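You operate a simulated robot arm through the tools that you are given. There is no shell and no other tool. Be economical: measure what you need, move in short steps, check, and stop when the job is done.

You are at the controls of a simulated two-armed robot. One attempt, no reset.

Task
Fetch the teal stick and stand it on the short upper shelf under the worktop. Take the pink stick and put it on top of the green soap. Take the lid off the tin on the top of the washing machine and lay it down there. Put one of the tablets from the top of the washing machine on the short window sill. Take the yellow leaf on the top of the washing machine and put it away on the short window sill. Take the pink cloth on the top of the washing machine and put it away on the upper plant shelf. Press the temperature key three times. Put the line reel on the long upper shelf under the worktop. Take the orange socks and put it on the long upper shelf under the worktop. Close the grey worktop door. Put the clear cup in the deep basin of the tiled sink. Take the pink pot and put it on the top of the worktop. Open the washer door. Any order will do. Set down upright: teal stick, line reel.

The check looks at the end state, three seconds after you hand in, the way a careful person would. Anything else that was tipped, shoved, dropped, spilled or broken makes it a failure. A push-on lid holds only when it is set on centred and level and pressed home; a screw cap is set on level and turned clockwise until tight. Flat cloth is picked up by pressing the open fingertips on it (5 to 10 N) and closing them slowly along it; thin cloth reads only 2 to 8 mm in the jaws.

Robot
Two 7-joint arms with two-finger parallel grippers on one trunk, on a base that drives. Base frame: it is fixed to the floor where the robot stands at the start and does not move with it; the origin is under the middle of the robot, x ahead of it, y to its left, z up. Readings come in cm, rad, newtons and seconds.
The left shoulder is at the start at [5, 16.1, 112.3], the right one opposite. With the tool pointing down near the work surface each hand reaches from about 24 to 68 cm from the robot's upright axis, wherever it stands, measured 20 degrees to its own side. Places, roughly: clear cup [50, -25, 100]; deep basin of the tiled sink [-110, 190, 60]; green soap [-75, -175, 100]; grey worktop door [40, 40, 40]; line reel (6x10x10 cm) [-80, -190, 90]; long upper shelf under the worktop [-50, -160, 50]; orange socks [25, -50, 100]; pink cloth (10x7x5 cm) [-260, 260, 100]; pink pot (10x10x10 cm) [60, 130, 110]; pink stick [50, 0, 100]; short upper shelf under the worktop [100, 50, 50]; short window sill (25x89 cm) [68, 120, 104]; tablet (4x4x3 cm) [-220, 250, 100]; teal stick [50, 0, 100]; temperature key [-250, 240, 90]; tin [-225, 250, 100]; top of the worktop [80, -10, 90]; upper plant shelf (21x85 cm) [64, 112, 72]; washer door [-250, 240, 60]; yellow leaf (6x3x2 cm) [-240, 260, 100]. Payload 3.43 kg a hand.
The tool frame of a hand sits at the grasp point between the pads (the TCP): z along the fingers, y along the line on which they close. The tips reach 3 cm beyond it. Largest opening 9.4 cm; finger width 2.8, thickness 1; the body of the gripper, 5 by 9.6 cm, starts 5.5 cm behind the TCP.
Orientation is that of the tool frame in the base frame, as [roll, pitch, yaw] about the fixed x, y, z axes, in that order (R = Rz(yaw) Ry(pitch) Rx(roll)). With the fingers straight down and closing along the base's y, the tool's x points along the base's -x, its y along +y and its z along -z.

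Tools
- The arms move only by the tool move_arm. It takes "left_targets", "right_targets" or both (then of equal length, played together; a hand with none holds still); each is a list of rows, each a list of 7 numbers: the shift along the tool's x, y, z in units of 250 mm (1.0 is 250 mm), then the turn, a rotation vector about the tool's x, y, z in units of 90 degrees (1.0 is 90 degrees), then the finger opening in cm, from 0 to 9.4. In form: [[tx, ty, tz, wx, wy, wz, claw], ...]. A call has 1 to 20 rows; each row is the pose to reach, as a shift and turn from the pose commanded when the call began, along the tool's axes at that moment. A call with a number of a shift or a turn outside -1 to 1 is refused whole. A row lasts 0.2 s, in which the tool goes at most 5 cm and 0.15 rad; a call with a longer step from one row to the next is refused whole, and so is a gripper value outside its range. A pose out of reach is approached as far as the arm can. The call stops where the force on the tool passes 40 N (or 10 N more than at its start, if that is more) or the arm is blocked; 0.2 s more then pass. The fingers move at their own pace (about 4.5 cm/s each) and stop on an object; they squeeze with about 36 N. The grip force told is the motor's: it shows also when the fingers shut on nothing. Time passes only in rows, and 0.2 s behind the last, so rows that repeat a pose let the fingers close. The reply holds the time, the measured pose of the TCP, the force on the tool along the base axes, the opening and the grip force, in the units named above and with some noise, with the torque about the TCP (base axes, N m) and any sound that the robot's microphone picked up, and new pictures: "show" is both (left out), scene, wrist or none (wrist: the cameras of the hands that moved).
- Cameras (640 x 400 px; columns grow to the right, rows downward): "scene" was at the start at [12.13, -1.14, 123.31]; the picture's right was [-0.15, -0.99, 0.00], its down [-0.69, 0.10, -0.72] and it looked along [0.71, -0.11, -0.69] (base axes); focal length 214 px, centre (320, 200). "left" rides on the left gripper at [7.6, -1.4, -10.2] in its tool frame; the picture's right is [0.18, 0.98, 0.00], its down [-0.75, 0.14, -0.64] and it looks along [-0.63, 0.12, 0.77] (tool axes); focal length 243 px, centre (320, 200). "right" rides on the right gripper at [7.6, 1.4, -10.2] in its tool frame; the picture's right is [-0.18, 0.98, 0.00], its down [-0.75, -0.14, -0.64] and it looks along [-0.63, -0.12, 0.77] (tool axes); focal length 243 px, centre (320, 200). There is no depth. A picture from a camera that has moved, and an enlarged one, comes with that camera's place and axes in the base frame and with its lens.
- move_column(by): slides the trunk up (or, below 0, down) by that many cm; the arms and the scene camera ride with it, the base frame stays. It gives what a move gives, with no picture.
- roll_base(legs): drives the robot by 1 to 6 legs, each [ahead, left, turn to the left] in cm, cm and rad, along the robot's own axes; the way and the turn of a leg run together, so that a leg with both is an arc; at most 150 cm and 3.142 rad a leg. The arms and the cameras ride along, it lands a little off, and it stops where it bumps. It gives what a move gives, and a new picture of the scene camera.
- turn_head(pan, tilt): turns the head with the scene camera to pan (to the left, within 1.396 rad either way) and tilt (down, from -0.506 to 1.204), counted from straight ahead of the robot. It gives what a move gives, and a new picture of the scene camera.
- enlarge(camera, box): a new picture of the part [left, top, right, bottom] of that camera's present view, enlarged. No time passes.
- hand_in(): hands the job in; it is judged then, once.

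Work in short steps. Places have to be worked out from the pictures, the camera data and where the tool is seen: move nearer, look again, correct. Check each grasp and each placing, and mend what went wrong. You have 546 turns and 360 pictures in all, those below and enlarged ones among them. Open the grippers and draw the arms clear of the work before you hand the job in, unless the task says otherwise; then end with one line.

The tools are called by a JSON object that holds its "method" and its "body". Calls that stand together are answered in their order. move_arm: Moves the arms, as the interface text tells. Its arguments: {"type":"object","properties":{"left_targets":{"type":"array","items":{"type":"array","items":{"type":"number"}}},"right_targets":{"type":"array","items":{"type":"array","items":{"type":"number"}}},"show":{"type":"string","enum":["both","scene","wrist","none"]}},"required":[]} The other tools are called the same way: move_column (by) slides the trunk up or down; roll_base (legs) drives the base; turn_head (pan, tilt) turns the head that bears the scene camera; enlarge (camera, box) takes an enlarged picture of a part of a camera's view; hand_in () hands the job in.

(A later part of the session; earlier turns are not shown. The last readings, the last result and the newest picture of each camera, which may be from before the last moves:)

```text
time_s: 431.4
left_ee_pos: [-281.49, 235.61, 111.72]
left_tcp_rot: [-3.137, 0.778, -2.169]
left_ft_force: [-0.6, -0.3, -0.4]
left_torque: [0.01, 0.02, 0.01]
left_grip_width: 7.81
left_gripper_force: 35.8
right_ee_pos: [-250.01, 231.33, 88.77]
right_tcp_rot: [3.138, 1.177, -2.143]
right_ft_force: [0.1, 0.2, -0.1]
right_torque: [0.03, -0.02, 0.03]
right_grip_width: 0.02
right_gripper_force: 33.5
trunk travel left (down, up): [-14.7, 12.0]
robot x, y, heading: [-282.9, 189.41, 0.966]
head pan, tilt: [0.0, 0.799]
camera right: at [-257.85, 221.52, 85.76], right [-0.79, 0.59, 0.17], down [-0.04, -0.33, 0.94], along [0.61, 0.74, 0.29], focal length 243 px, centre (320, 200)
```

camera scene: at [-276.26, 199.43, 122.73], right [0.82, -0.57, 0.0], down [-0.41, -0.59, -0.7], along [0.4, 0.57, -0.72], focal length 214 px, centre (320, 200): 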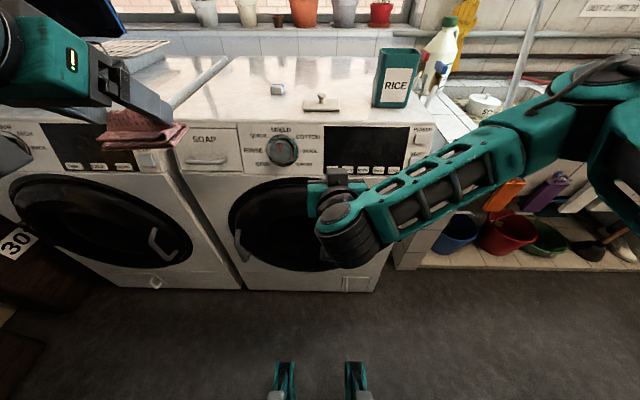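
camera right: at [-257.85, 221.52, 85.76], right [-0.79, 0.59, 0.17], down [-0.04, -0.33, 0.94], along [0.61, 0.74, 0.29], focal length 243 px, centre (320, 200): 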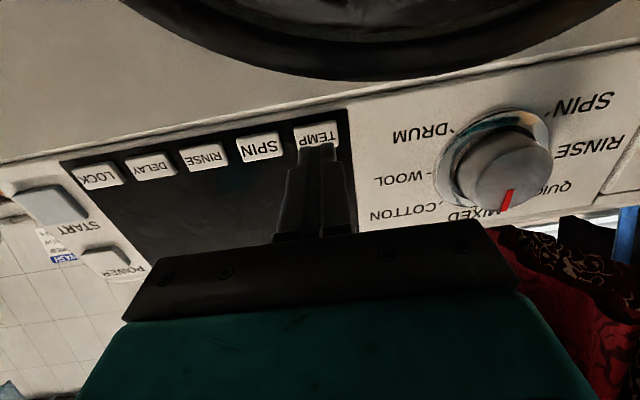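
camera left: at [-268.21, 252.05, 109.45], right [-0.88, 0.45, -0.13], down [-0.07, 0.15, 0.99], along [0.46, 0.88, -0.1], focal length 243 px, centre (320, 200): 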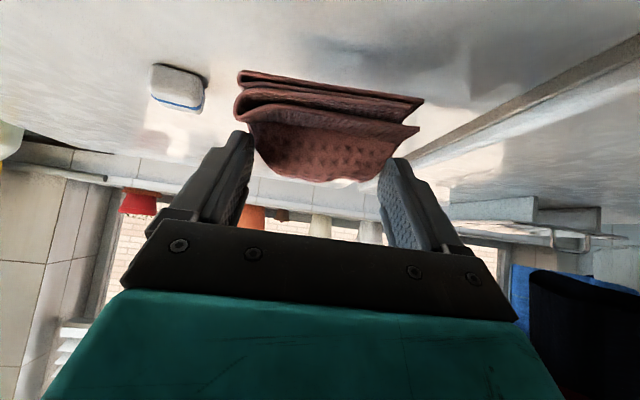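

Aligned. Press the key slowly (first press).

{"method": "move_arm", "body": {"right_targets": [[-0.012, -0.008, 0.08, 0, 0, 0, 0], [-0.012, -0.008, 0.12, 0, 0, 0, 0], [-0.012, -0.008, 0.14, 0, 0, 0, 0], [-0.012, -0.008, 0.155, 0, 0, 0, 0], [-0.012, -0.008, 0.165, 0, 0, 0, 0]], "show": "wrist"}}

```text
time_s: 432.4
left_ee_pos: [-281.74, 235.11, 111.91]
left_tcp_rot: [-3.137, 0.782, -2.171]
left_ft_force: [-0.8, 0.3, -0.1]
left_torque: [0.0, -0.02, -0.01]
left_grip_width: 7.8
left_gripper_force: 36.0
right_ee_pos: [-248.14, 233.79, 88.02]
right_tcp_rot: [3.137, 1.178, -2.144]
right_ft_force: [-7.0, -21.7, 13.8]
right_torque: [0.29, -0.4, -0.37]
right_grip_width: 0.0
right_gripper_force: 33.3
trunk travel left (down, up): [-14.7, 12.0]
robot x, y, heading: [-282.96, 189.44, 0.963]
head pan, tilt: [0.0, 0.799]
heard: click
stopped in row 5 (right hand): the force on the tool passed its limit (the readings are from after the stop); the commanded pose is now the measured one
camera right: at [-256.1, 223.94, 84.79], right [-0.79, 0.59, 0.17], down [-0.04, -0.33, 0.94], along [0.61, 0.74, 0.29], focal length 243 px, centre (320, 200)
```

right: 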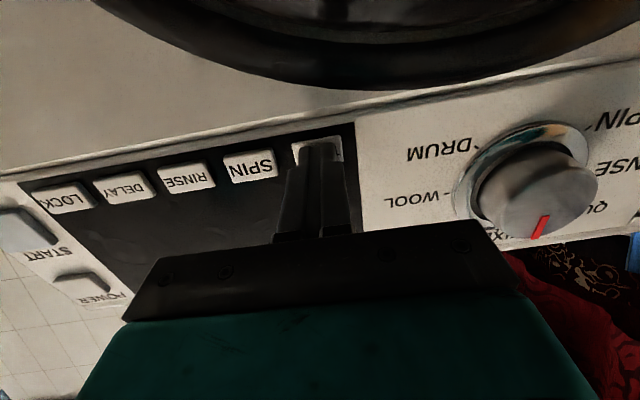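

A click: first press registered. Retreat 2 cm and press again.

{"method": "move_arm", "body": {"right_targets": [[0, 0, -0.04, 0, 0, 0, 0], [0, 0, -0.08, 0, 0, 0, 0], [0, 0, -0.08, 0, 0, 0, 0]], "show": "none"}}

{"method": "move_arm", "body": {"right_targets": [[0, 0, 0.04, 0, 0, 0, 0], [0, 0, 0.06, 0, 0, 0, 0], [0, 0, 0.07, 0, 0, 0, 0], [0, 0, 0.08, 0, 0, 0, 0], [0, 0, 0.09, 0, 0, 0, 0]], "show": "none"}}

```text
time_s: 433.2
left_ee_pos: [-281.62, 235.41, 111.84]
left_tcp_rot: [-3.135, 0.78, -2.169]
left_ft_force: [0.8, -0.4, 0.0]
left_torque: [0.0, 0.0, 0.01]
left_grip_width: 7.83
left_gripper_force: 35.8
right_ee_pos: [-249.0, 232.44, 88.37]
right_tcp_rot: [3.138, 1.173, -2.142]
right_ft_force: [0.2, -0.7, 0.7]
right_torque: [-0.02, 0.01, -0.01]
right_grip_width: 0.02
right_gripper_force: 32.9
trunk travel left (down, up): [-14.7, 12.0]
robot x, y, heading: [-283.23, 189.42, 0.962]
head pan, tilt: [0.0, 0.799]
```

```text
time_s: 434.4
left_ee_pos: [-281.58, 234.92, 111.94]
left_tcp_rot: [-3.137, 0.783, -2.17]
left_ft_force: [-0.6, -0.3, -0.3]
left_torque: [-0.01, 0.03, -0.01]
left_grip_width: 7.81
left_gripper_force: 36.0
right_ee_pos: [-248.09, 233.84, 87.7]
right_tcp_rot: [3.137, 1.174, -2.143]
right_ft_force: [-12.2, -34.4, 12.4]
right_torque: [0.27, -0.25, -0.52]
right_grip_width: 0.0
right_gripper_force: 32.5
trunk travel left (down, up): [-14.7, 12.0]
robot x, y, heading: [-283.16, 189.22, 0.961]
head pan, tilt: [0.0, 0.799]
heard: click
```

Second click. Retreat and press a third time.

{"method": "move_arm", "body": {"right_targets": [[0, 0, -0.04, 0, 0, 0, 0], [0, 0, -0.09, 0, 0, 0, 0], [0, 0, -0.09, 0, 0, 0, 0]], "show": "none"}}

{"method": "move_arm", "body": {"right_targets": [[0, 0, 0.04, 0, 0, 0, 0], [0, 0, 0.06, 0, 0, 0, 0], [0, 0, 0.075, 0, 0, 0, 0], [0, 0, 0.085, 0, 0, 0, 0], [0, 0, 0.09, 0, 0, 0, 0]], "show": "none"}}

```text
time_s: 435.2
left_ee_pos: [-281.51, 235.45, 111.71]
left_tcp_rot: [-3.137, 0.777, -2.17]
left_ft_force: [0.6, -0.1, 0.2]
left_torque: [-0.02, 0.03, -0.01]
left_grip_width: 7.78
left_gripper_force: 36.0
right_ee_pos: [-249.11, 232.46, 88.51]
right_tcp_rot: [3.137, 1.173, -2.142]
right_ft_force: [-0.7, 0.0, -0.6]
right_torque: [0.01, -0.01, 0.02]
right_grip_width: 0.0
right_gripper_force: 33.0
trunk travel left (down, up): [-14.7, 12.0]
robot x, y, heading: [-283.04, 189.61, 0.964]
head pan, tilt: [0.0, 0.799]
```

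```text
time_s: 436.6
left_ee_pos: [-281.58, 235.05, 111.89]
left_tcp_rot: [-3.139, 0.782, -2.169]
left_ft_force: [0.9, 0.6, -0.4]
left_torque: [0.0, 0.01, -0.03]
left_grip_width: 7.77
left_gripper_force: 35.9
right_ee_pos: [-248.17, 233.78, 87.75]
right_tcp_rot: [3.137, 1.174, -2.141]
right_ft_force: [-7.2, -20.6, 12.9]
right_torque: [0.26, -0.29, -0.29]
right_grip_width: 0.01
right_gripper_force: 32.9
trunk travel left (down, up): [-14.7, 12.0]
robot x, y, heading: [-283.06, 189.4, 0.956]
head pan, tilt: [0.0, 0.799]
heard: click
stopped in row 5 (right hand): the force on the tool passed its limit (the readings are from after the stop); the commanded pose is now the measured one
```

Three clicks. Withdraw the hand and look closely at the door handle.

{"method": "move_arm", "body": {"right_targets": [[0, 0, -0.1, 0, 0, 0, 0], [0, 0, -0.25, 0, 0, 0, 2], [0, -0.1, -0.42, 0, 0, 0, 4], [0, -0.2, -0.6, 0, 0, 0, 6], [0, -0.3, -0.7, 0, 0, 0, 6]], "show": "none"}}

{"method": "roll_base", "body": {"legs": [[-8, 30, 0]]}}

{"method": "turn_head", "body": {"pan": -0.1, "tilt": 0.7}}

{"method": "enlarge", "body": {"camera": "scene", "box": [260, 150, 480, 330]}}

```text
refused: row 4 steps farther than a row can; nothing moved
```

```text
time_s: 438.7
left_ee_pos: [-310.64, 245.83, 111.77]
left_tcp_rot: [-3.135, 0.778, -2.171]
left_ft_force: [-0.4, -0.1, -0.7]
left_torque: [-0.02, -0.02, 0.0]
left_grip_width: 7.78
left_gripper_force: 35.6
right_ee_pos: [-277.12, 244.54, 87.49]
right_tcp_rot: [3.137, 1.171, -2.14]
right_ft_force: [-0.1, 0.3, 0.5]
right_torque: [-0.02, -0.02, 0.01]
right_grip_width: 0.0
right_gripper_force: 32.9
trunk travel left (down, up): [-14.7, 12.0]
robot x, y, heading: [-312.04, 199.67, 0.958]
head pan, tilt: [0.0, 0.799]
camera scene: at [-305.3, 209.84, 122.72], right [0.82, -0.57, 0.0], down [-0.41, -0.59, -0.7], along [0.4, 0.57, -0.72], focal length 214 px, centre (320, 200)
```

scene: 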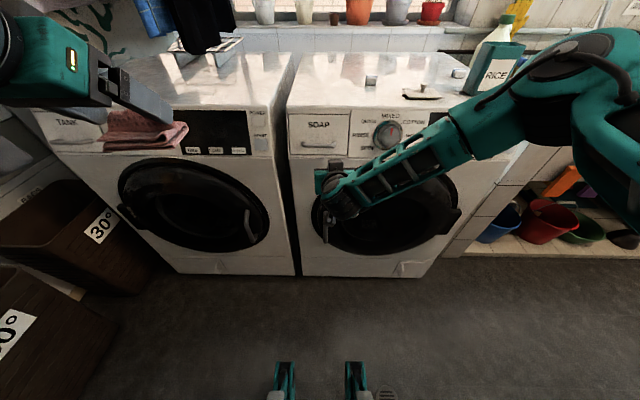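

```text
time_s: 439.3
left_ee_pos: [-310.56, 245.85, 111.77]
left_tcp_rot: [-3.136, 0.778, -2.17]
left_ft_force: [-0.7, -0.4, 0.1]
left_torque: [0.01, -0.02, 0.04]
left_grip_width: 7.81
left_gripper_force: 35.8
right_ee_pos: [-277.1, 244.61, 87.43]
right_tcp_rot: [3.139, 1.171, -2.14]
right_ft_force: [0.7, 0.4, -0.4]
right_torque: [0.0, -0.04, -0.02]
right_grip_width: 0.0
right_gripper_force: 33.3
trunk travel left (down, up): [-14.7, 12.0]
robot x, y, heading: [-312.45, 200.04, 0.961]
head pan, tilt: [-0.099, 0.7]
camera scene: at [-304.36, 209.66, 123.54], right [0.76, -0.65, 0.0], down [-0.42, -0.49, -0.76], along [0.5, 0.58, -0.64], focal length 214 px, centre (320, 200)
```

scene: 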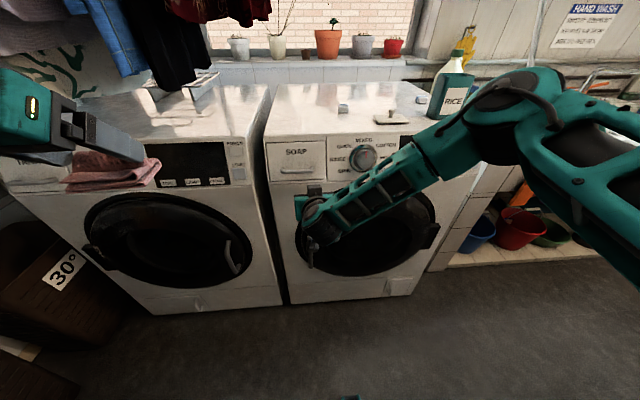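

```text
2.22 times, centred on (370, 240) of scene
camera zoom: at [-304.36, 209.66, 123.54], right [0.76, -0.65, 0.0], down [-0.42, -0.49, -0.76], along [0.5, 0.58, -0.64], focal length 477 px, centre (209, 111)
```

zoom: 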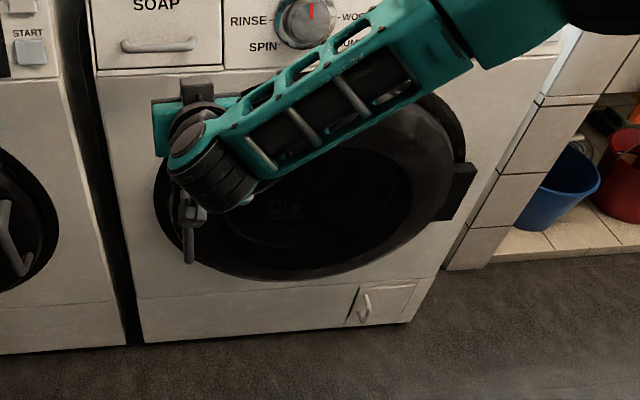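

The retreat was refused and the base moved first; check the dial for any disturbance.

{"method": "enlarge", "body": {"camera": "scene", "box": [255, 120, 445, 220]}}

```text
3.37 times, centred on (350, 170) of scene
camera zoom: at [-304.36, 209.66, 123.54], right [0.76, -0.65, 0.0], down [-0.42, -0.49, -0.76], along [0.5, 0.58, -0.64], focal length 722 px, centre (219, 301)
```

zoom: 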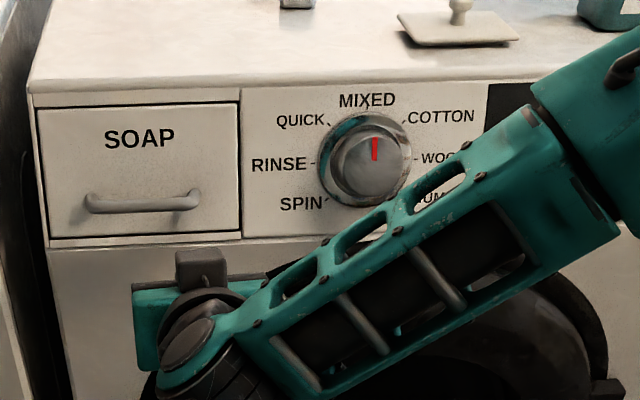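

Dial still points to MIXED. Now withdraw the right hand a bit.

{"method": "move_arm", "body": {"right_targets": [[0, 0, -0.12, 0, 0, 0, 2], [0, 0, -0.26, 0, 0, 0, 4], [0, 0, -0.4, 0, 0, 0, 6]], "show": "none"}}

```text
time_s: 440.1
left_ee_pos: [-310.59, 245.84, 111.72]
left_tcp_rot: [-3.136, 0.778, -2.17]
left_ft_force: [1.2, -0.3, -1.0]
left_torque: [0.0, 0.03, 0.0]
left_grip_width: 7.77
left_gripper_force: 36.1
right_ee_pos: [-282.02, 236.83, 91.44]
right_tcp_rot: [3.138, 1.171, -2.139]
right_ft_force: [0.0, -0.5, -0.1]
right_torque: [0.0, 0.01, 0.01]
right_grip_width: 6.0
right_gripper_force: 0.1
trunk travel left (down, up): [-14.7, 12.0]
robot x, y, heading: [-312.26, 199.89, 0.961]
head pan, tilt: [-0.099, 0.7]
```

{"method": "move_column", "body": {"by": -12}}

{"method": "move_arm", "body": {"right_targets": [[0.15, 0, 0.06, 0, 0, 0, 6], [0.3, 0, 0.12, 0, 0, 0, 6], [0.45, 0, 0.19, 0, 0, 0, 6], [0.6, 0, 0.25, 0, 0, 0, 6], [0.7, 0, 0.295, 0, 0, 0, 6]], "show": "both"}}

```text
time_s: 441.6
left_ee_pos: [-310.59, 245.81, 99.78]
left_tcp_rot: [-3.137, 0.778, -2.17]
left_ft_force: [0.8, -0.2, -0.5]
left_torque: [-0.01, -0.01, 0.0]
left_grip_width: 7.79
left_gripper_force: 35.0
right_ee_pos: [-282.09, 236.81, 79.19]
right_tcp_rot: [3.137, 1.172, -2.14]
right_ft_force: [0.0, 0.0, 0.4]
right_torque: [0.01, -0.02, 0.03]
right_grip_width: 5.98
right_gripper_force: 0.1
trunk travel left (down, up): [-2.7, 24.0]
robot x, y, heading: [-311.97, 199.72, 0.96]
head pan, tilt: [-0.099, 0.7]
```

```text
time_s: 442.8
left_ee_pos: [-310.58, 245.92, 99.7]
left_tcp_rot: [-3.136, 0.778, -2.169]
left_ft_force: [-0.4, 0.2, -0.7]
left_torque: [-0.02, 0.02, 0.02]
left_grip_width: 7.79
left_gripper_force: 35.5
right_ee_pos: [-284.87, 238.75, 63.23]
right_tcp_rot: [-3.128, 1.157, -2.144]
right_ft_force: [-0.1, -0.1, -1.0]
right_torque: [0.02, -0.01, -0.01]
right_grip_width: 6.0
right_gripper_force: 0.0
right hand out of reach, approached as far as the arm can: row 3, 4, 5
trunk travel left (down, up): [-2.7, 24.0]
robot x, y, heading: [-312.51, 199.73, 0.961]
head pan, tilt: [-0.099, 0.7]
camera scene: at [-304.35, 209.67, 111.55], right [0.76, -0.65, 0.0], down [-0.42, -0.49, -0.76], along [0.5, 0.58, -0.64], focal length 214 px, centre (320, 200)
camera right: at [-292.99, 229.06, 60.26], right [-0.78, 0.6, 0.16], down [-0.04, -0.31, 0.95], along [0.62, 0.73, 0.27], focal length 243 px, centre (320, 200)
```

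scene: 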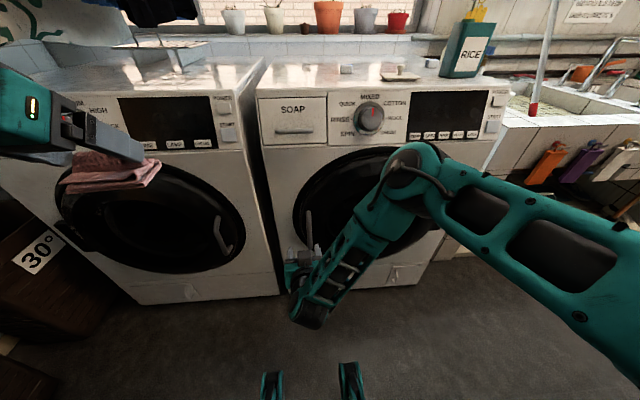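
right: 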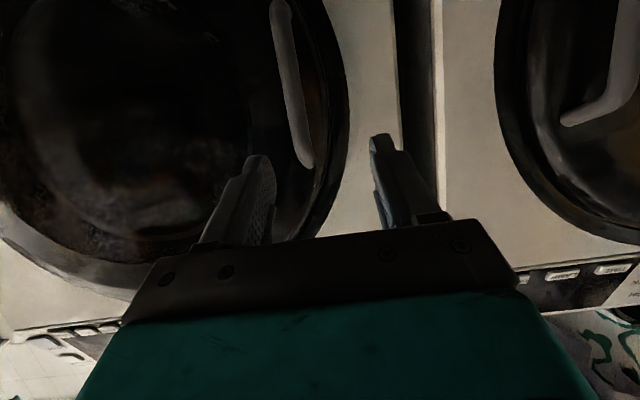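

Handle bar seen at ≈(-276.7, 247, z 52–67), nearly centred. Advance with fingers open around it.

{"method": "move_arm", "body": {"right_targets": [[-0.04, -0.03, 0.09, 0, 0, 0, 6], [-0.08, -0.06, 0.18, 0, 0, 0, 6], [-0.11, -0.08, 0.25, 0, 0, 0, 6]], "show": "wrist"}}

```text
time_s: 443.6
left_ee_pos: [-310.58, 245.89, 99.71]
left_tcp_rot: [-3.135, 0.778, -2.169]
left_ft_force: [0.2, -0.5, 0.2]
left_torque: [-0.03, -0.02, 0.0]
left_grip_width: 7.8
left_gripper_force: 36.1
right_ee_pos: [-280.52, 244.41, 64.33]
right_tcp_rot: [-3.136, 1.163, -2.14]
right_ft_force: [-0.2, 1.0, 0.6]
right_torque: [-0.01, -0.03, 0.01]
right_grip_width: 5.99
right_gripper_force: 0.0
right hand out of reach, approached as far as the arm can: row 1, 2, 3
trunk travel left (down, up): [-2.7, 24.0]
robot x, y, heading: [-312.12, 200.17, 0.96]
head pan, tilt: [-0.099, 0.7]
camera right: at [-288.6, 234.62, 61.38], right [-0.79, 0.6, 0.17], down [-0.04, -0.32, 0.95], along [0.62, 0.74, 0.28], focal length 243 px, centre (320, 200)
```

right: 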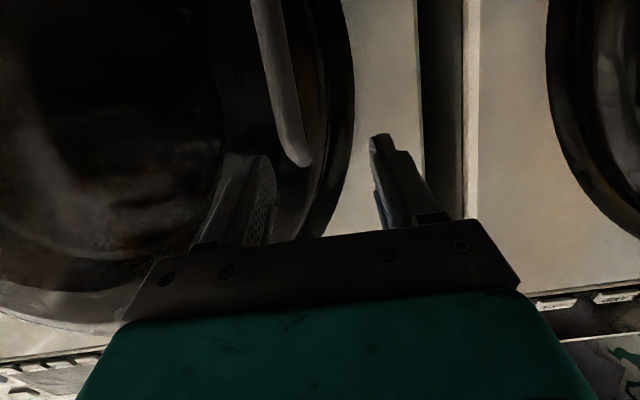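

The handle's top end is at z≈63; I need to be lower. Lower the trunk and reduce the pitch to 45°.

{"method": "move_column", "body": {"by": -2.7}}

{"method": "move_arm", "body": {"right_targets": [[0, 0, -0.03, 0, 0.08, 0, 6], [0, 0, -0.06, 0, 0.16, 0, 6], [0, 0, -0.08, 0, 0.24, 0, 6]], "show": "none"}}

```text
time_s: 444.4
left_ee_pos: [-310.74, 245.9, 97.06]
left_tcp_rot: [-3.136, 0.78, -2.17]
left_ft_force: [-0.2, 0.2, -0.5]
left_torque: [0.01, -0.01, -0.01]
left_grip_width: 7.76
left_gripper_force: 35.8
right_ee_pos: [-280.63, 244.44, 61.66]
right_tcp_rot: [-3.137, 1.163, -2.14]
right_ft_force: [0.1, -0.1, 0.1]
right_torque: [-0.02, -0.01, 0.0]
right_grip_width: 6.0
right_gripper_force: 0.0
trunk travel left (down, up): [0.0, 26.7]
robot x, y, heading: [-311.93, 199.72, 0.962]
head pan, tilt: [-0.099, 0.7]
```

```text
time_s: 445.2
left_ee_pos: [-310.54, 245.82, 97.09]
left_tcp_rot: [-3.136, 0.778, -2.17]
left_ft_force: [-0.1, -1.2, -0.4]
left_torque: [-0.03, -0.04, 0.03]
left_grip_width: 7.79
left_gripper_force: 36.4
right_ee_pos: [-281.67, 242.73, 62.4]
right_tcp_rot: [-3.137, 0.784, -2.14]
right_ft_force: [0.3, -0.7, 0.0]
right_torque: [-0.04, 0.01, 0.02]
right_grip_width: 6.0
right_gripper_force: 0.1
trunk travel left (down, up): [0.0, 26.7]
robot x, y, heading: [-312.5, 199.89, 0.964]
head pan, tilt: [-0.099, 0.7]
```

{"method": "move_arm", "body": {"right_targets": [[0.06, 0, 0.06, 0, 0, 0, 6], [0.12, 0, 0.12, 0, 0, 0, 6], [0.17, 0, 0.17, 0, 0, 0, 6]], "show": "both"}}

```text
time_s: 446.0
left_ee_pos: [-310.53, 245.77, 97.04]
left_tcp_rot: [-3.136, 0.779, -2.17]
left_ft_force: [-0.4, -0.7, -0.4]
left_torque: [-0.01, 0.0, -0.01]
left_grip_width: 7.74
left_gripper_force: 35.5
right_ee_pos: [-281.58, 242.82, 56.48]
right_tcp_rot: [-3.139, 0.787, -2.144]
right_ft_force: [-0.4, 0.2, 0.0]
right_torque: [-0.01, 0.02, 0.02]
right_grip_width: 6.01
right_gripper_force: 0.1
trunk travel left (down, up): [0.0, 26.7]
robot x, y, heading: [-312.07, 199.46, 0.963]
head pan, tilt: [-0.099, 0.7]
camera scene: at [-304.35, 209.66, 108.88], right [0.76, -0.65, 0.0], down [-0.42, -0.49, -0.76], along [0.5, 0.58, -0.64], focal length 214 px, centre (320, 200)
camera right: at [-289.72, 232.89, 58.29], right [-0.75, 0.64, 0.13], down [0.16, -0.01, 0.99], along [0.64, 0.77, -0.09], focal length 243 px, centre (320, 200)
```

scene: 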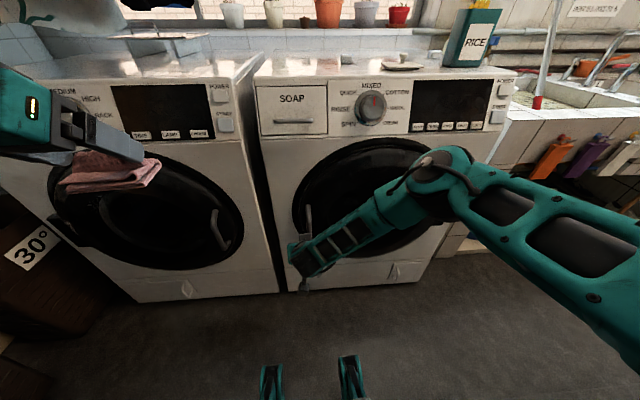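
right: 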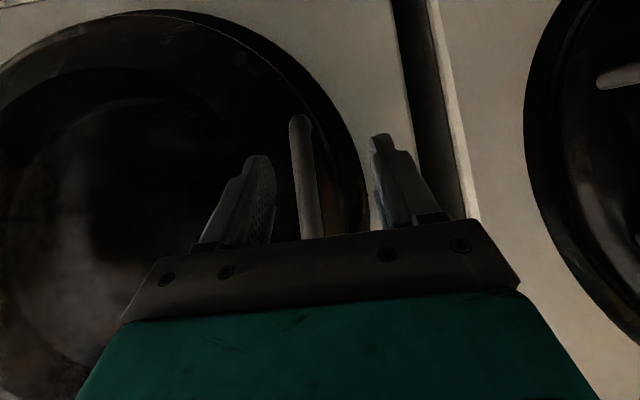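

Handle bar (z≈50–63) is between the fingers ahead. Move forward ~5.5 cm to straddle it.

{"method": "move_arm", "body": {"right_targets": [[-0.06, -0.03, 0.06, 0, 0, 0, 6], [-0.11, -0.05, 0.11, 0, 0, 0, 6], [-0.15, -0.055, 0.15, 0, 0, 0, 6]], "show": "wrist"}}

```text
time_s: 446.8
left_ee_pos: [-310.61, 245.83, 97.22]
left_tcp_rot: [-3.137, 0.781, -2.169]
left_ft_force: [0.6, -0.5, 0.1]
left_torque: [0.0, -0.01, 0.0]
left_grip_width: 7.78
left_gripper_force: 35.7
right_ee_pos: [-277.54, 246.56, 56.45]
right_tcp_rot: [-3.139, 0.785, -2.142]
right_ft_force: [-0.4, 0.3, 0.3]
right_torque: [0.02, 0.03, -0.01]
right_grip_width: 5.99
right_gripper_force: 0.0
trunk travel left (down, up): [0.0, 26.7]
robot x, y, heading: [-312.19, 199.78, 0.966]
head pan, tilt: [-0.099, 0.7]
camera right: at [-285.68, 236.62, 58.26], right [-0.75, 0.64, 0.13], down [0.16, -0.01, 0.99], along [0.64, 0.77, -0.1], focal length 243 px, centre (320, 200)
```

right: 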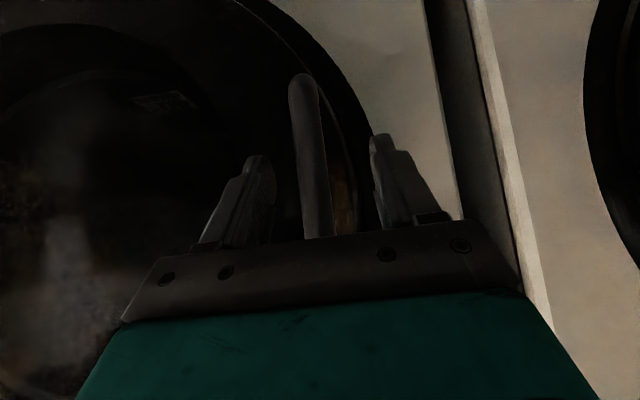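

The bar is right at the grasp point. Close on it.

{"method": "move_arm", "body": {"right_targets": [[0, 0, 0, 0, 0, 0, 4], [0, 0, 0, 0, 0, 0, 2.5], [0, 0, 0, 0, 0, 0, 1.2], [0, 0, 0, 0, 0, 0, 0.5], [0, 0, 0, 0, 0, 0, 0.5]], "show": "none"}}

```text
time_s: 448.0
left_ee_pos: [-310.52, 245.96, 97.14]
left_tcp_rot: [-3.138, 0.778, -2.17]
left_ft_force: [-0.5, 0.1, -1.1]
left_torque: [0.05, -0.01, -0.01]
left_grip_width: 7.78
left_gripper_force: 35.7
right_ee_pos: [-277.02, 246.36, 56.47]
right_tcp_rot: [-3.133, 0.79, -2.146]
right_ft_force: [16.4, -17.7, 0.7]
right_torque: [-0.03, 0.23, -0.12]
right_grip_width: 2.22
right_gripper_force: 44.8
trunk travel left (down, up): [0.0, 26.7]
robot x, y, heading: [-312.31, 199.47, 0.958]
head pan, tilt: [-0.099, 0.7]
```

Bar gripped (2.2 cm). Pull straight back a few centimetres.

{"method": "move_arm", "body": {"right_targets": [[0.03, 0, -0.03, 0, 0, 0, 0.5], [0.06, 0, -0.06, 0, 0, 0, 0.5], [0.1, 0, -0.1, 0, 0, 0, 0.5], [0.14, -0.01, -0.14, 0, 0, 0, 0.5]], "show": "scene"}}

```text
time_s: 449.0
left_ee_pos: [-310.46, 245.88, 97.15]
left_tcp_rot: [-3.137, 0.775, -2.172]
left_ft_force: [1.1, 0.4, -0.3]
left_torque: [0.0, -0.01, 0.01]
left_grip_width: 7.76
left_gripper_force: 36.3
right_ee_pos: [-279.23, 241.97, 56.35]
right_tcp_rot: [-3.126, 0.79, -2.15]
right_ft_force: [31.6, -13.6, -3.9]
right_torque: [-0.09, 0.38, -0.09]
right_grip_width: 2.21
right_gripper_force: 45.1
trunk travel left (down, up): [0.0, 26.7]
robot x, y, heading: [-312.17, 199.63, 0.963]
head pan, tilt: [-0.099, 0.7]
camera scene: at [-304.21, 209.63, 108.86], right [0.76, -0.65, 0.0], down [-0.42, -0.49, -0.76], along [0.5, 0.58, -0.64], focal length 214 px, centre (320, 200)
```

scene: 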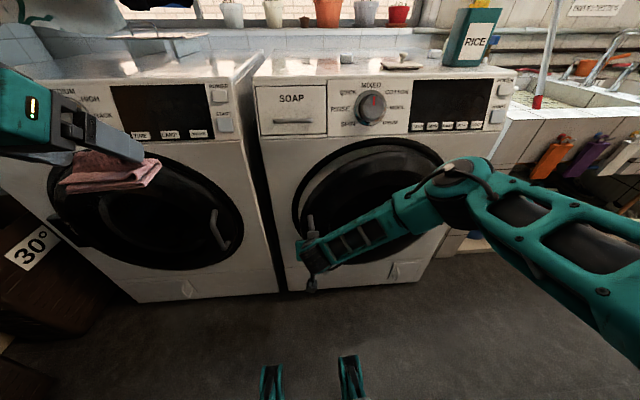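

Door is starting to open; lateral pull of ~34 N shows I must follow the arc to the right. Ease right and continue with arm.

{"method": "move_arm", "body": {"right_targets": [[0, -0.04, 0, 0, 0, 0, 0.5], [0.02, -0.07, -0.02, 0, 0, 0, 0.5], [0.06, -0.09, -0.06, 0, 0, 0, 0.5], [0.1, -0.11, -0.1, 0, 0, 0, 0.5], [0.14, -0.13, -0.14, 0, 0, 0, 0.5]], "show": "none"}}

```text
time_s: 450.2
left_ee_pos: [-310.71, 245.87, 97.06]
left_tcp_rot: [-3.134, 0.779, -2.167]
left_ft_force: [0.3, -0.2, -0.4]
left_torque: [-0.02, -0.01, 0.01]
left_grip_width: 7.75
left_gripper_force: 36.1
right_ee_pos: [-281.17, 236.6, 56.5]
right_tcp_rot: [3.125, 0.776, -2.136]
right_ft_force: [-36.6, 10.7, -7.8]
right_torque: [0.04, -0.45, 0.43]
right_grip_width: 2.17
right_gripper_force: 45.0
trunk travel left (down, up): [0.0, 26.7]
robot x, y, heading: [-312.11, 199.42, 0.96]
head pan, tilt: [-0.099, 0.7]
```

{"method": "move_arm", "body": {"right_targets": [[0, 0.03, 0, 0, 0, 0, 0.5], [0.03, 0.045, -0.03, 0, 0, 0, 0.5], [0.07, 0.04, -0.07, 0, 0, 0, 0.5], [0.11, 0.03, -0.11, 0, 0, 0, 0.5], [0.15, 0.01, -0.15, 0, 0, 0, 0.5]], "show": "scene"}}

```text
time_s: 451.4
left_ee_pos: [-310.33, 245.75, 97.13]
left_tcp_rot: [-3.138, 0.777, -2.171]
left_ft_force: [0.7, -0.1, -0.5]
left_torque: [0.0, 0.03, 0.03]
left_grip_width: 7.76
left_gripper_force: 35.9
right_ee_pos: [-282.26, 231.93, 56.33]
right_tcp_rot: [-3.126, 0.796, -2.149]
right_ft_force: [28.2, -5.0, 3.0]
right_torque: [0.16, -0.13, -0.11]
right_grip_width: 2.23
right_gripper_force: 45.5
trunk travel left (down, up): [0.0, 26.7]
robot x, y, heading: [-312.23, 199.98, 0.963]
head pan, tilt: [-0.099, 0.7]
camera scene: at [-304.21, 209.62, 108.87], right [0.76, -0.65, 0.0], down [-0.42, -0.49, -0.76], along [0.5, 0.58, -0.64], focal length 214 px, centre (320, 200)
```

scene: 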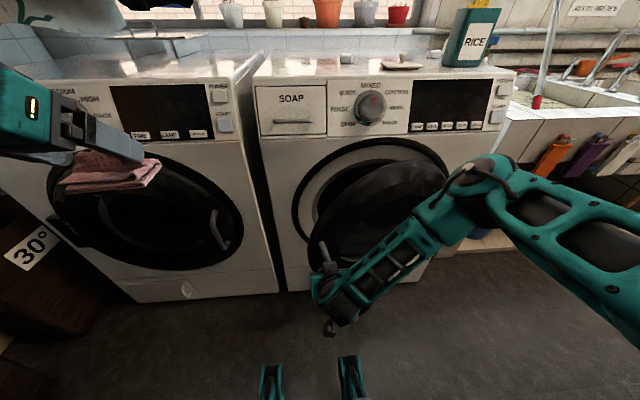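

Door at ~25°. Continue the arc using base moves (back and right) while holding the handle.

{"method": "roll_base", "body": {"legs": [[-5.5, -3, 0], [-5.5, -4.8, 0]]}}

```text
time_s: 453.0
left_ee_pos: [-310.48, 232.35, 97.1]
left_tcp_rot: [-3.135, 0.78, -2.167]
left_ft_force: [0.4, -0.5, 0.5]
left_torque: [0.05, 0.0, -0.01]
left_grip_width: 7.77
left_gripper_force: 36.7
right_ee_pos: [-283.22, 218.53, 56.43]
right_tcp_rot: [3.139, 0.785, -2.142]
right_ft_force: [4.5, -0.3, 1.0]
right_torque: [0.44, -0.15, -0.06]
right_grip_width: 2.18
right_gripper_force: 44.8
trunk travel left (down, up): [0.0, 26.7]
robot x, y, heading: [-312.07, 186.33, 0.963]
head pan, tilt: [-0.099, 0.7]
camera scene: at [-304.2, 196.22, 108.88], right [0.76, -0.65, 0.0], down [-0.42, -0.49, -0.76], along [0.5, 0.58, -0.64], focal length 214 px, centre (320, 200)
```

scene: 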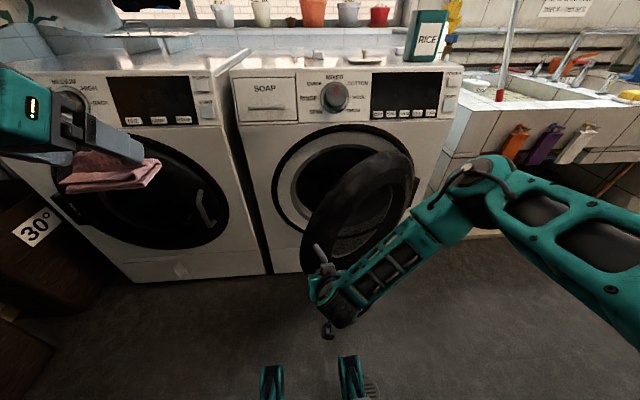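

Works well with low force. Continue opening toward ~80°.

{"method": "roll_base", "body": {"legs": [[-4.5, -7, 0], [-3, -9, 0]]}}

```text
time_s: 454.0
left_ee_pos: [-308.55, 227.38, 97.11]
left_tcp_rot: [-3.135, 0.778, -2.163]
left_ft_force: [-0.1, -0.3, -0.1]
left_torque: [-0.01, 0.01, 0.03]
left_grip_width: 7.77
left_gripper_force: 35.9
right_ee_pos: [-282.59, 213.53, 56.38]
right_tcp_rot: [3.118, 0.77, -2.129]
right_ft_force: [-0.1, 0.2, 3.4]
right_torque: [-0.24, 0.11, -0.04]
right_grip_width: 2.14
right_gripper_force: 44.7
trunk travel left (down, up): [0.0, 26.7]
robot x, y, heading: [-309.91, 181.65, 0.962]
head pan, tilt: [-0.099, 0.7]
stopped in leg 1: the force on the tool passed its limit (the readings are from after the stop); the commanded pose is now the measured one
camera scene: at [-302.26, 191.23, 108.88], right [0.76, -0.65, 0.0], down [-0.42, -0.49, -0.77], along [0.5, 0.58, -0.64], focal length 214 px, centre (320, 200)
```

scene: 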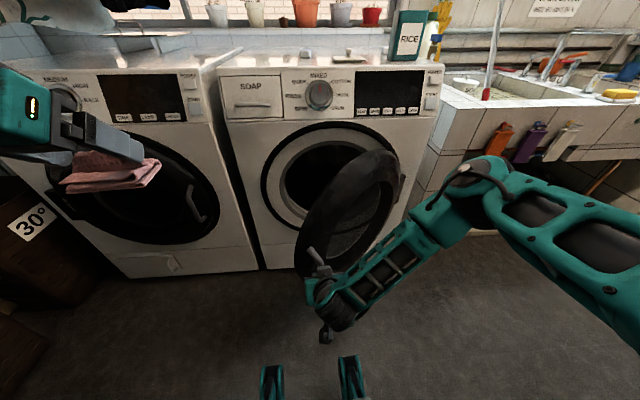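

Door ~60° open. Release the handle, go around the door edge and push it further from the inside.

{"method": "move_arm", "body": {"right_targets": [[0, 0, 0, 0, 0, 0, 3.5], [0, 0, 0, 0, 0, 0, 5.5], [0, 0, -0.1, 0, 0, 0, 6], [0, 0, -0.24, 0, 0, 0, 6], [0, 0, -0.4, 0, 0, 0, 4], [0, 0.16, -0.42, 0, 0, 0, 2], [0, 0.34, -0.42, 0, 0, 0, 0], [0, 0.5, -0.42, 0, 0, 0, 0]], "show": "scene"}}

```text
time_s: 455.8
left_ee_pos: [-308.59, 227.4, 97.09]
left_tcp_rot: [-3.136, 0.778, -2.167]
left_ft_force: [0.4, -0.2, 0.6]
left_torque: [-0.02, 0.05, 0.0]
left_grip_width: 7.78
left_gripper_force: 35.6
right_ee_pos: [-296.91, 213.62, 64.14]
right_tcp_rot: [3.118, 0.768, -2.127]
right_ft_force: [-0.3, -0.9, 0.3]
right_torque: [-0.01, -0.01, -0.03]
right_grip_width: 0.02
right_gripper_force: 21.9
trunk travel left (down, up): [0.0, 26.7]
robot x, y, heading: [-310.17, 181.62, 0.962]
head pan, tilt: [-0.099, 0.7]
camera scene: at [-302.25, 191.23, 108.88], right [0.76, -0.65, 0.0], down [-0.42, -0.49, -0.77], along [0.5, 0.58, -0.64], focal length 214 px, centre (320, 200)
```

scene: 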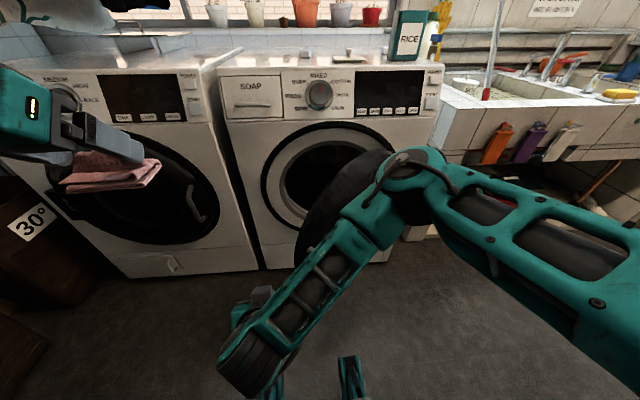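

Move the closed fingers forward past the door's edge on its inner side.

{"method": "move_arm", "body": {"right_targets": [[-0.06, 0, 0.11, 0, 0, 0, 0], [-0.12, 0, 0.22, 0, 0, 0, 0], [-0.17, 0, 0.33, 0, 0, 0, 0], [-0.225, 0, 0.45, 0, 0, 0, 0]], "show": "none"}}

{"method": "roll_base", "body": {"legs": [[0, -12, 0]]}}

```text
time_s: 456.8
left_ee_pos: [-308.59, 227.41, 97.0]
left_tcp_rot: [-3.137, 0.778, -2.166]
left_ft_force: [-0.8, 0.9, 0.1]
left_torque: [0.0, -0.02, -0.01]
left_grip_width: 7.76
left_gripper_force: 36.1
right_ee_pos: [-290.78, 223.82, 60.04]
right_tcp_rot: [3.118, 0.767, -2.126]
right_ft_force: [-0.7, -0.3, 0.1]
right_torque: [-0.02, 0.02, 0.0]
right_grip_width: 0.02
right_gripper_force: 32.9
trunk travel left (down, up): [0.0, 26.7]
robot x, y, heading: [-310.19, 181.74, 0.966]
head pan, tilt: [-0.099, 0.7]
```

```text
time_s: 457.9
left_ee_pos: [-302.58, 223.0, 96.98]
left_tcp_rot: [-3.136, 0.778, -2.162]
left_ft_force: [0.1, -0.2, -0.8]
left_torque: [0.0, -0.01, 0.01]
left_grip_width: 7.76
left_gripper_force: 35.9
right_ee_pos: [-286.72, 219.33, 59.99]
right_tcp_rot: [3.079, 0.747, -2.115]
right_ft_force: [-0.4, 0.1, 0.1]
right_torque: [0.03, 0.02, -0.03]
right_grip_width: 0.0
right_gripper_force: 32.9
trunk travel left (down, up): [0.0, 26.7]
robot x, y, heading: [-303.79, 176.86, 0.963]
head pan, tilt: [-0.099, 0.7]
stopped in leg 1: the force on the tool passed its limit (the readings are from after the stop); the commanded pose is now the measured one
camera scene: at [-296.09, 186.95, 108.87], right [0.76, -0.65, 0.0], down [-0.42, -0.49, -0.76], along [0.5, 0.58, -0.64], focal length 214 px, centre (320, 200)
```

scene: 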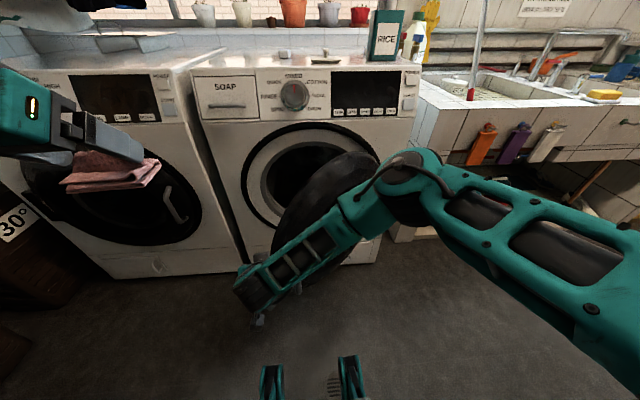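

Possibly an impact spike; push more gently with the arm to the right.

{"method": "move_arm", "body": {"right_targets": [[0, -0.03, 0, 0, 0, 0, 0], [0, -0.07, 0, 0, 0, 0, 0], [0, -0.12, 0, 0, 0, 0, 0], [0, -0.18, 0, 0, 0, 0, 0], [0, -0.25, 0, 0, 0, 0, 0], [0, -0.33, 0, 0, 0, 0, 0], [0, -0.42, 0, 0, 0, 0, 0]], "show": "scene"}}

```text
time_s: 458.6
left_ee_pos: [-302.6, 223.15, 97.03]
left_tcp_rot: [-3.132, 0.779, -2.162]
left_ft_force: [-0.2, 0.1, -0.1]
left_torque: [-0.01, 0.0, -0.01]
left_grip_width: 7.79
left_gripper_force: 36.1
right_ee_pos: [-286.51, 218.38, 59.91]
right_tcp_rot: [3.047, 0.734, -2.106]
right_ft_force: [-0.6, 1.1, -1.4]
right_torque: [-0.02, 0.01, 0.05]
right_grip_width: 0.0
right_gripper_force: 32.6
trunk travel left (down, up): [0.0, 26.7]
robot x, y, heading: [-303.98, 177.16, 0.966]
head pan, tilt: [-0.099, 0.7]
stopped in row 3 (right hand): the force on the tool passed its limit (the readings are from after the stop); the commanded pose is now the measured one
camera scene: at [-296.13, 186.95, 108.86], right [0.76, -0.65, 0.0], down [-0.42, -0.49, -0.76], along [0.49, 0.58, -0.64], focal length 214 px, centre (320, 200)
```

scene: 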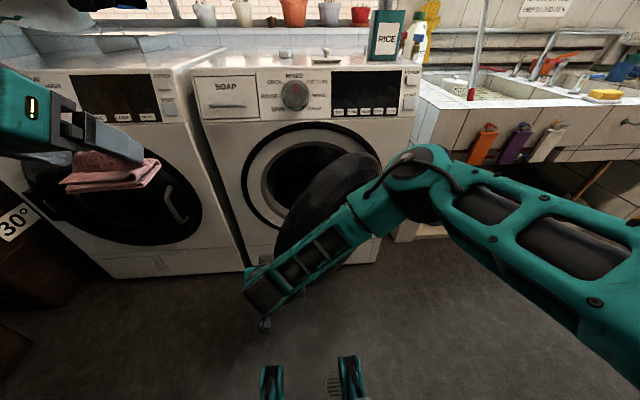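

{"method": "enlarge", "body": {"camera": "right", "box": [0, 0, 640, 400]}}

{"method": "turn_head", "body": {"pan": -0.2, "tilt": 0.95}}

```text
1.00 times, centred on (320, 200) of right
camera zoom: at [-293.38, 207.52, 62.57], right [-0.8, 0.56, 0.19], down [0.24, 0.02, 0.97], along [0.54, 0.82, -0.15], focal length 243 px, centre (320, 200)
```

zoom: 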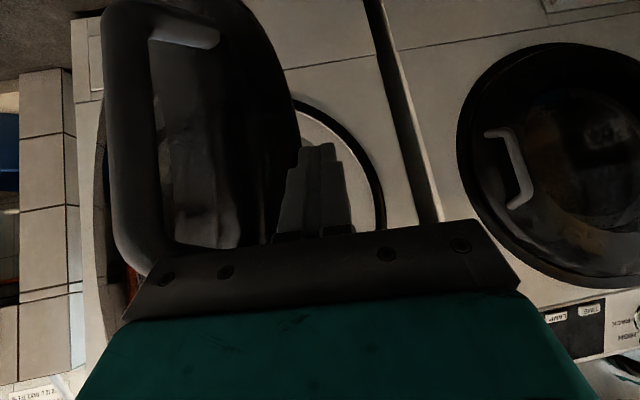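

```text
time_s: 459.3
left_ee_pos: [-302.67, 223.16, 97.02]
left_tcp_rot: [-3.135, 0.779, -2.161]
left_ft_force: [-0.5, -0.7, 0.3]
left_torque: [0.02, 0.0, -0.01]
left_grip_width: 7.8
left_gripper_force: 36.3
right_ee_pos: [-286.53, 218.14, 60.17]
right_tcp_rot: [3.05, 0.733, -2.106]
right_ft_force: [-1.3, 0.4, -0.8]
right_torque: [-0.02, 0.07, 0.04]
right_grip_width: 0.01
right_gripper_force: 32.6
trunk travel left (down, up): [0.0, 26.7]
robot x, y, heading: [-303.95, 177.13, 0.966]
head pan, tilt: [-0.201, 0.949]
camera scene: at [-296.41, 185.51, 106.9], right [0.69, -0.72, 0.0], down [-0.59, -0.56, -0.58], along [0.42, 0.4, -0.81], focal length 214 px, centre (320, 200)
```

scene: 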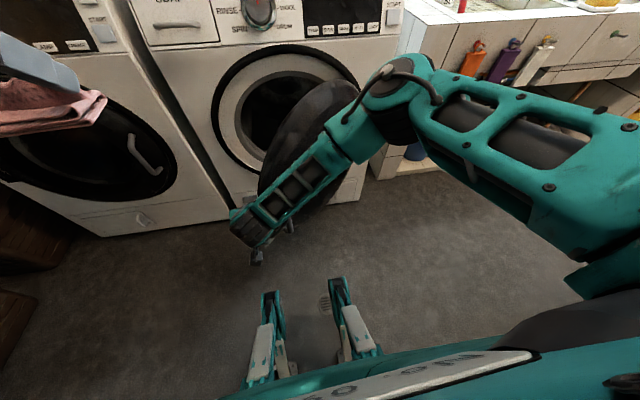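

The gripper body is pressing on the door's end. Back left a little, go deeper behind the door, then push right again.

{"method": "move_arm", "body": {"right_targets": [[0, 0.1, 0, -0.02, 0, 0, 0], [0, 0.2, 0, -0.04, 0, 0, 0], [-0.1, 0.24, 0.1, -0.06, 0, 0, 0], [-0.2, 0.24, 0.2, -0.06, 0, 0, 0], [-0.3, 0.24, 0.3, -0.06, 0, 0, 0]], "show": "none"}}

```text
time_s: 460.5
left_ee_pos: [-302.68, 223.16, 97.12]
left_tcp_rot: [-3.138, 0.777, -2.161]
left_ft_force: [0.0, -0.7, -0.3]
left_torque: [-0.01, -0.06, -0.03]
left_grip_width: 7.76
left_gripper_force: 36.4
right_ee_pos: [-286.92, 230.33, 59.89]
right_tcp_rot: [2.954, 0.735, -2.107]
right_ft_force: [0.2, -0.1, -0.1]
right_torque: [-0.01, -0.01, -0.01]
right_grip_width: 0.0
right_gripper_force: 32.9
trunk travel left (down, up): [0.0, 26.7]
robot x, y, heading: [-303.95, 176.77, 0.966]
head pan, tilt: [-0.201, 0.949]
```

{"method": "move_arm", "body": {"right_targets": [[0, -0.08, 0, 0.04, 0, 0, 0], [0, -0.16, 0, 0.08, 0, 0, 0], [0, -0.24, 0, 0.12, 0, 0, 0], [0, -0.32, 0, 0.12, 0, 0, 0], [0, -0.4, 0, 0.12, 0, 0, 0], [0, -0.48, 0, 0.12, 0, 0, 0], [0, -0.56, 0, 0.12, 0, 0, 0], [0, -0.64, 0, 0.12, 0, 0, 0]], "show": "scene"}}

```text
time_s: 462.5
left_ee_pos: [-303.22, 222.99, 97.11]
left_tcp_rot: [-3.134, 0.782, -2.156]
left_ft_force: [-0.8, 0.6, 0.7]
left_torque: [0.05, -0.03, -0.01]
left_grip_width: 7.77
left_gripper_force: 36.1
right_ee_pos: [-276.44, 224.42, 58.32]
right_tcp_rot: [3.103, 0.721, -2.078]
right_ft_force: [0.5, -0.4, 0.0]
right_torque: [-0.01, 0.0, 0.02]
right_grip_width: 0.02
right_gripper_force: 32.7
trunk travel left (down, up): [0.0, 26.7]
robot x, y, heading: [-304.29, 177.57, 0.973]
head pan, tilt: [-0.201, 0.949]
stopped in row 8 (right hand): the arm was blocked; the commanded pose is now the measured one
camera scene: at [-296.84, 185.31, 106.96], right [0.7, -0.72, 0.0], down [-0.58, -0.56, -0.58], along [0.42, 0.41, -0.81], focal length 214 px, centre (320, 200)
```

scene: 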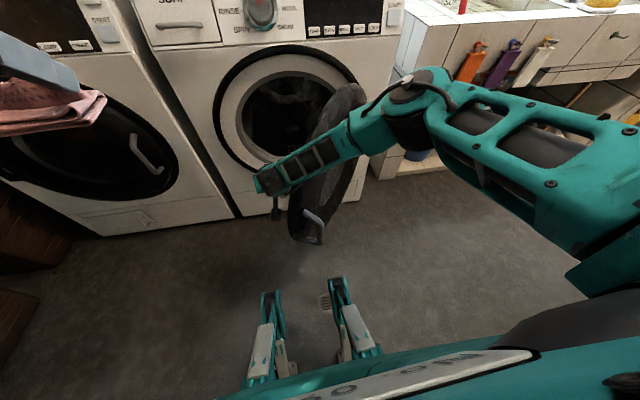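

Door now ~66°. Nudge further with a small base move to the right.

{"method": "roll_base", "body": {"legs": [[0, -7, 0]]}}

```text
time_s: 463.3
left_ee_pos: [-302.35, 222.48, 97.12]
left_tcp_rot: [-3.136, 0.779, -2.153]
left_ft_force: [0.4, -0.5, 1.1]
left_torque: [0.03, 0.02, 0.01]
left_grip_width: 7.77
left_gripper_force: 36.7
right_ee_pos: [-276.64, 224.09, 58.32]
right_tcp_rot: [3.09, 0.718, -2.075]
right_ft_force: [-0.3, 0.1, -0.3]
right_torque: [0.05, -0.02, -0.04]
right_grip_width: 0.0
right_gripper_force: 32.8
trunk travel left (down, up): [0.0, 26.7]
robot x, y, heading: [-303.43, 176.37, 0.974]
head pan, tilt: [-0.201, 0.949]
stopped in leg 1: the robot was blocked; the commanded pose is now the measured one
camera scene: at [-296.02, 184.94, 106.88], right [0.7, -0.72, 0.0], down [-0.58, -0.57, -0.58], along [0.42, 0.41, -0.81], focal length 214 px, centre (320, 200)
```

scene: 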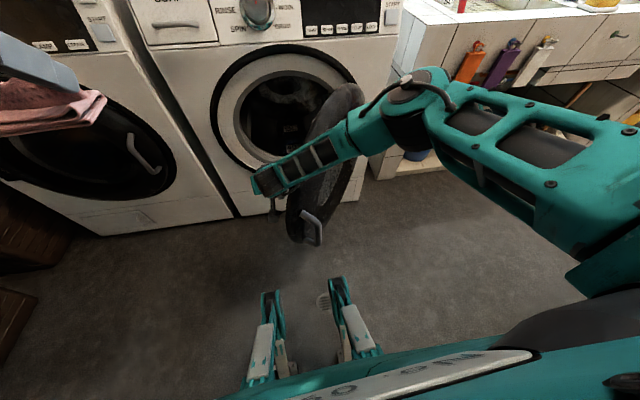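

Blocked by my own elbow. Withdraw the hand (left, back, then up); I'll do one more push with the hand pointing straight down.

{"method": "move_arm", "body": {"right_targets": [[0, 0.1, 0, 0, 0, 0, 0], [0, 0.22, 0, 0, 0, 0, 0], [0.1, 0.24, -0.1, 0, 0, 0, 0], [0.2, 0.24, -0.2, 0, 0, 0, 0], [0.3, 0.24, -0.3, 0, 0, 0, 0], [0.4, 0.24, -0.4, 0, 0, 0, 0], [0.5, 0.24, -0.5, 0, 0, 0, 0]], "show": "none"}}

```text
time_s: 464.9
left_ee_pos: [-302.41, 222.57, 97.15]
left_tcp_rot: [-3.134, 0.779, -2.155]
left_ft_force: [0.3, 0.3, -0.8]
left_torque: [-0.02, -0.01, -0.03]
left_grip_width: 7.76
left_gripper_force: 36.0
right_ee_pos: [-289.68, 210.92, 59.5]
right_tcp_rot: [3.094, 0.714, -2.075]
right_ft_force: [-0.1, 0.6, 0.9]
right_torque: [-0.02, 0.01, 0.0]
right_grip_width: 0.0
right_gripper_force: 32.6
trunk travel left (down, up): [0.0, 26.7]
robot x, y, heading: [-303.16, 176.67, 0.97]
head pan, tilt: [-0.201, 0.949]
```

{"method": "move_column", "body": {"by": 18}}

{"method": "move_arm", "body": {"right_targets": [[0, 0, 0, 0.01, 0.09, 0, 0], [0, 0, 0, 0.02, 0.18, 0, 0], [0, 0, 0, 0.03, 0.27, 0, 0], [0, 0, 0, 0.03, 0.36, 0, 0], [0, 0, 0, 0.03, 0.455, 0, 0]], "show": "none"}}

```text
time_s: 466.9
left_ee_pos: [-302.31, 222.66, 115.13]
left_tcp_rot: [-3.133, 0.781, -2.156]
left_ft_force: [0.4, 0.3, 0.5]
left_torque: [-0.01, -0.03, 0.0]
left_grip_width: 7.76
left_gripper_force: 36.1
right_ee_pos: [-289.7, 210.89, 77.63]
right_tcp_rot: [3.091, 0.713, -2.076]
right_ft_force: [0.7, -0.6, -0.4]
right_torque: [0.0, -0.02, 0.03]
right_grip_width: 0.02
right_gripper_force: 32.8
trunk travel left (down, up): [-18.0, 8.7]
robot x, y, heading: [-303.55, 176.63, 0.971]
head pan, tilt: [-0.201, 0.949]
```

```text
time_s: 468.1
left_ee_pos: [-302.44, 222.61, 115.07]
left_tcp_rot: [-3.135, 0.778, -2.156]
left_ft_force: [0.1, -0.7, 0.5]
left_torque: [0.01, 0.02, 0.01]
left_grip_width: 7.76
left_gripper_force: 35.6
right_ee_pos: [-289.77, 210.99, 77.59]
right_tcp_rot: [-3.136, -0.003, -2.06]
right_ft_force: [0.6, -0.5, 0.6]
right_torque: [0.02, 0.01, 0.03]
right_grip_width: 0.0
right_gripper_force: 32.9
trunk travel left (down, up): [-18.0, 8.7]
robot x, y, heading: [-303.51, 176.47, 0.972]
head pan, tilt: [-0.201, 0.949]
```

{"method": "move_arm", "body": {"right_targets": [[-0.12, -0.09, 0, 0, 0, 0, 0], [-0.24, -0.18, 0, 0, 0, 0, 0], [-0.36, -0.28, 0.1, 0, 0, 0, 0], [-0.46, -0.354, 0.2, 0, 0, 0, 0], [-0.46, -0.354, 0.3, 0, 0, 0, 0]], "show": "none"}}

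{"method": "move_arm", "body": {"right_targets": [[0.03, -0.05, 0, 0, 0, 0, 0], [0.06, -0.1, 0, 0, 0, 0, 0], [0.09, -0.16, 0, 0, 0, 0, 0], [0.13, -0.22, 0, 0, 0, 0, 0], [0.17, -0.29, 0, 0, 0, 0, 0], [0.22, -0.37, 0, 0, 0, 0, 0], [0.27, -0.45, 0, 0, 0, 0, 0], [0.33, -0.54, 0, 0, 0, 0, 0], [0.4, -0.62, 0, 0, 0, 0, 0]], "show": "scene"}}

```text
time_s: 469.3
left_ee_pos: [-302.31, 222.5, 115.11]
left_tcp_rot: [-3.135, 0.779, -2.157]
left_ft_force: [0.4, 0.0, -0.7]
left_torque: [0.0, 0.01, 0.01]
left_grip_width: 7.8
left_gripper_force: 36.3
right_ee_pos: [-276.44, 216.9, 70.09]
right_tcp_rot: [-3.135, 0.001, -2.061]
right_ft_force: [-0.1, -0.4, -0.7]
right_torque: [-0.03, 0.03, 0.01]
right_grip_width: 0.01
right_gripper_force: 32.9
trunk travel left (down, up): [-18.0, 8.7]
robot x, y, heading: [-303.46, 176.36, 0.973]
head pan, tilt: [-0.201, 0.949]
```

```text
time_s: 471.3
left_ee_pos: [-302.35, 222.56, 115.1]
left_tcp_rot: [-3.135, 0.778, -2.155]
left_ft_force: [-0.3, -0.2, -1.1]
left_torque: [-0.01, 0.03, -0.01]
left_grip_width: 7.74
left_gripper_force: 36.0
right_ee_pos: [-267.48, 200.84, 70.09]
right_tcp_rot: [-3.137, -0.001, -2.06]
right_ft_force: [-0.5, 0.5, 0.7]
right_torque: [-0.01, 0.01, 0.0]
right_grip_width: 0.0
right_gripper_force: 32.3
trunk travel left (down, up): [-18.0, 8.7]
robot x, y, heading: [-303.45, 176.23, 0.972]
head pan, tilt: [-0.201, 0.949]
camera scene: at [-295.94, 184.95, 124.9], right [0.7, -0.72, 0.0], down [-0.58, -0.57, -0.58], along [0.42, 0.41, -0.81], focal length 214 px, centre (320, 200)
```

scene: 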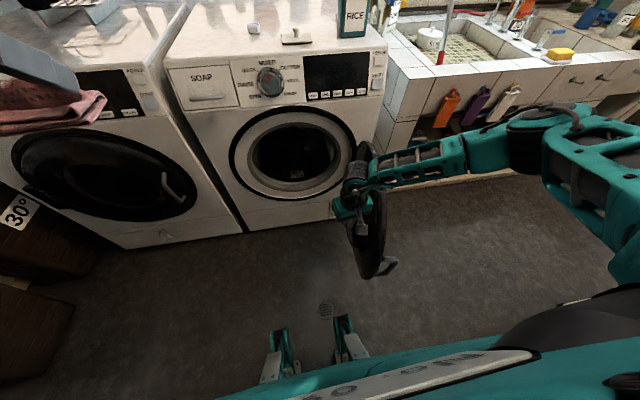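

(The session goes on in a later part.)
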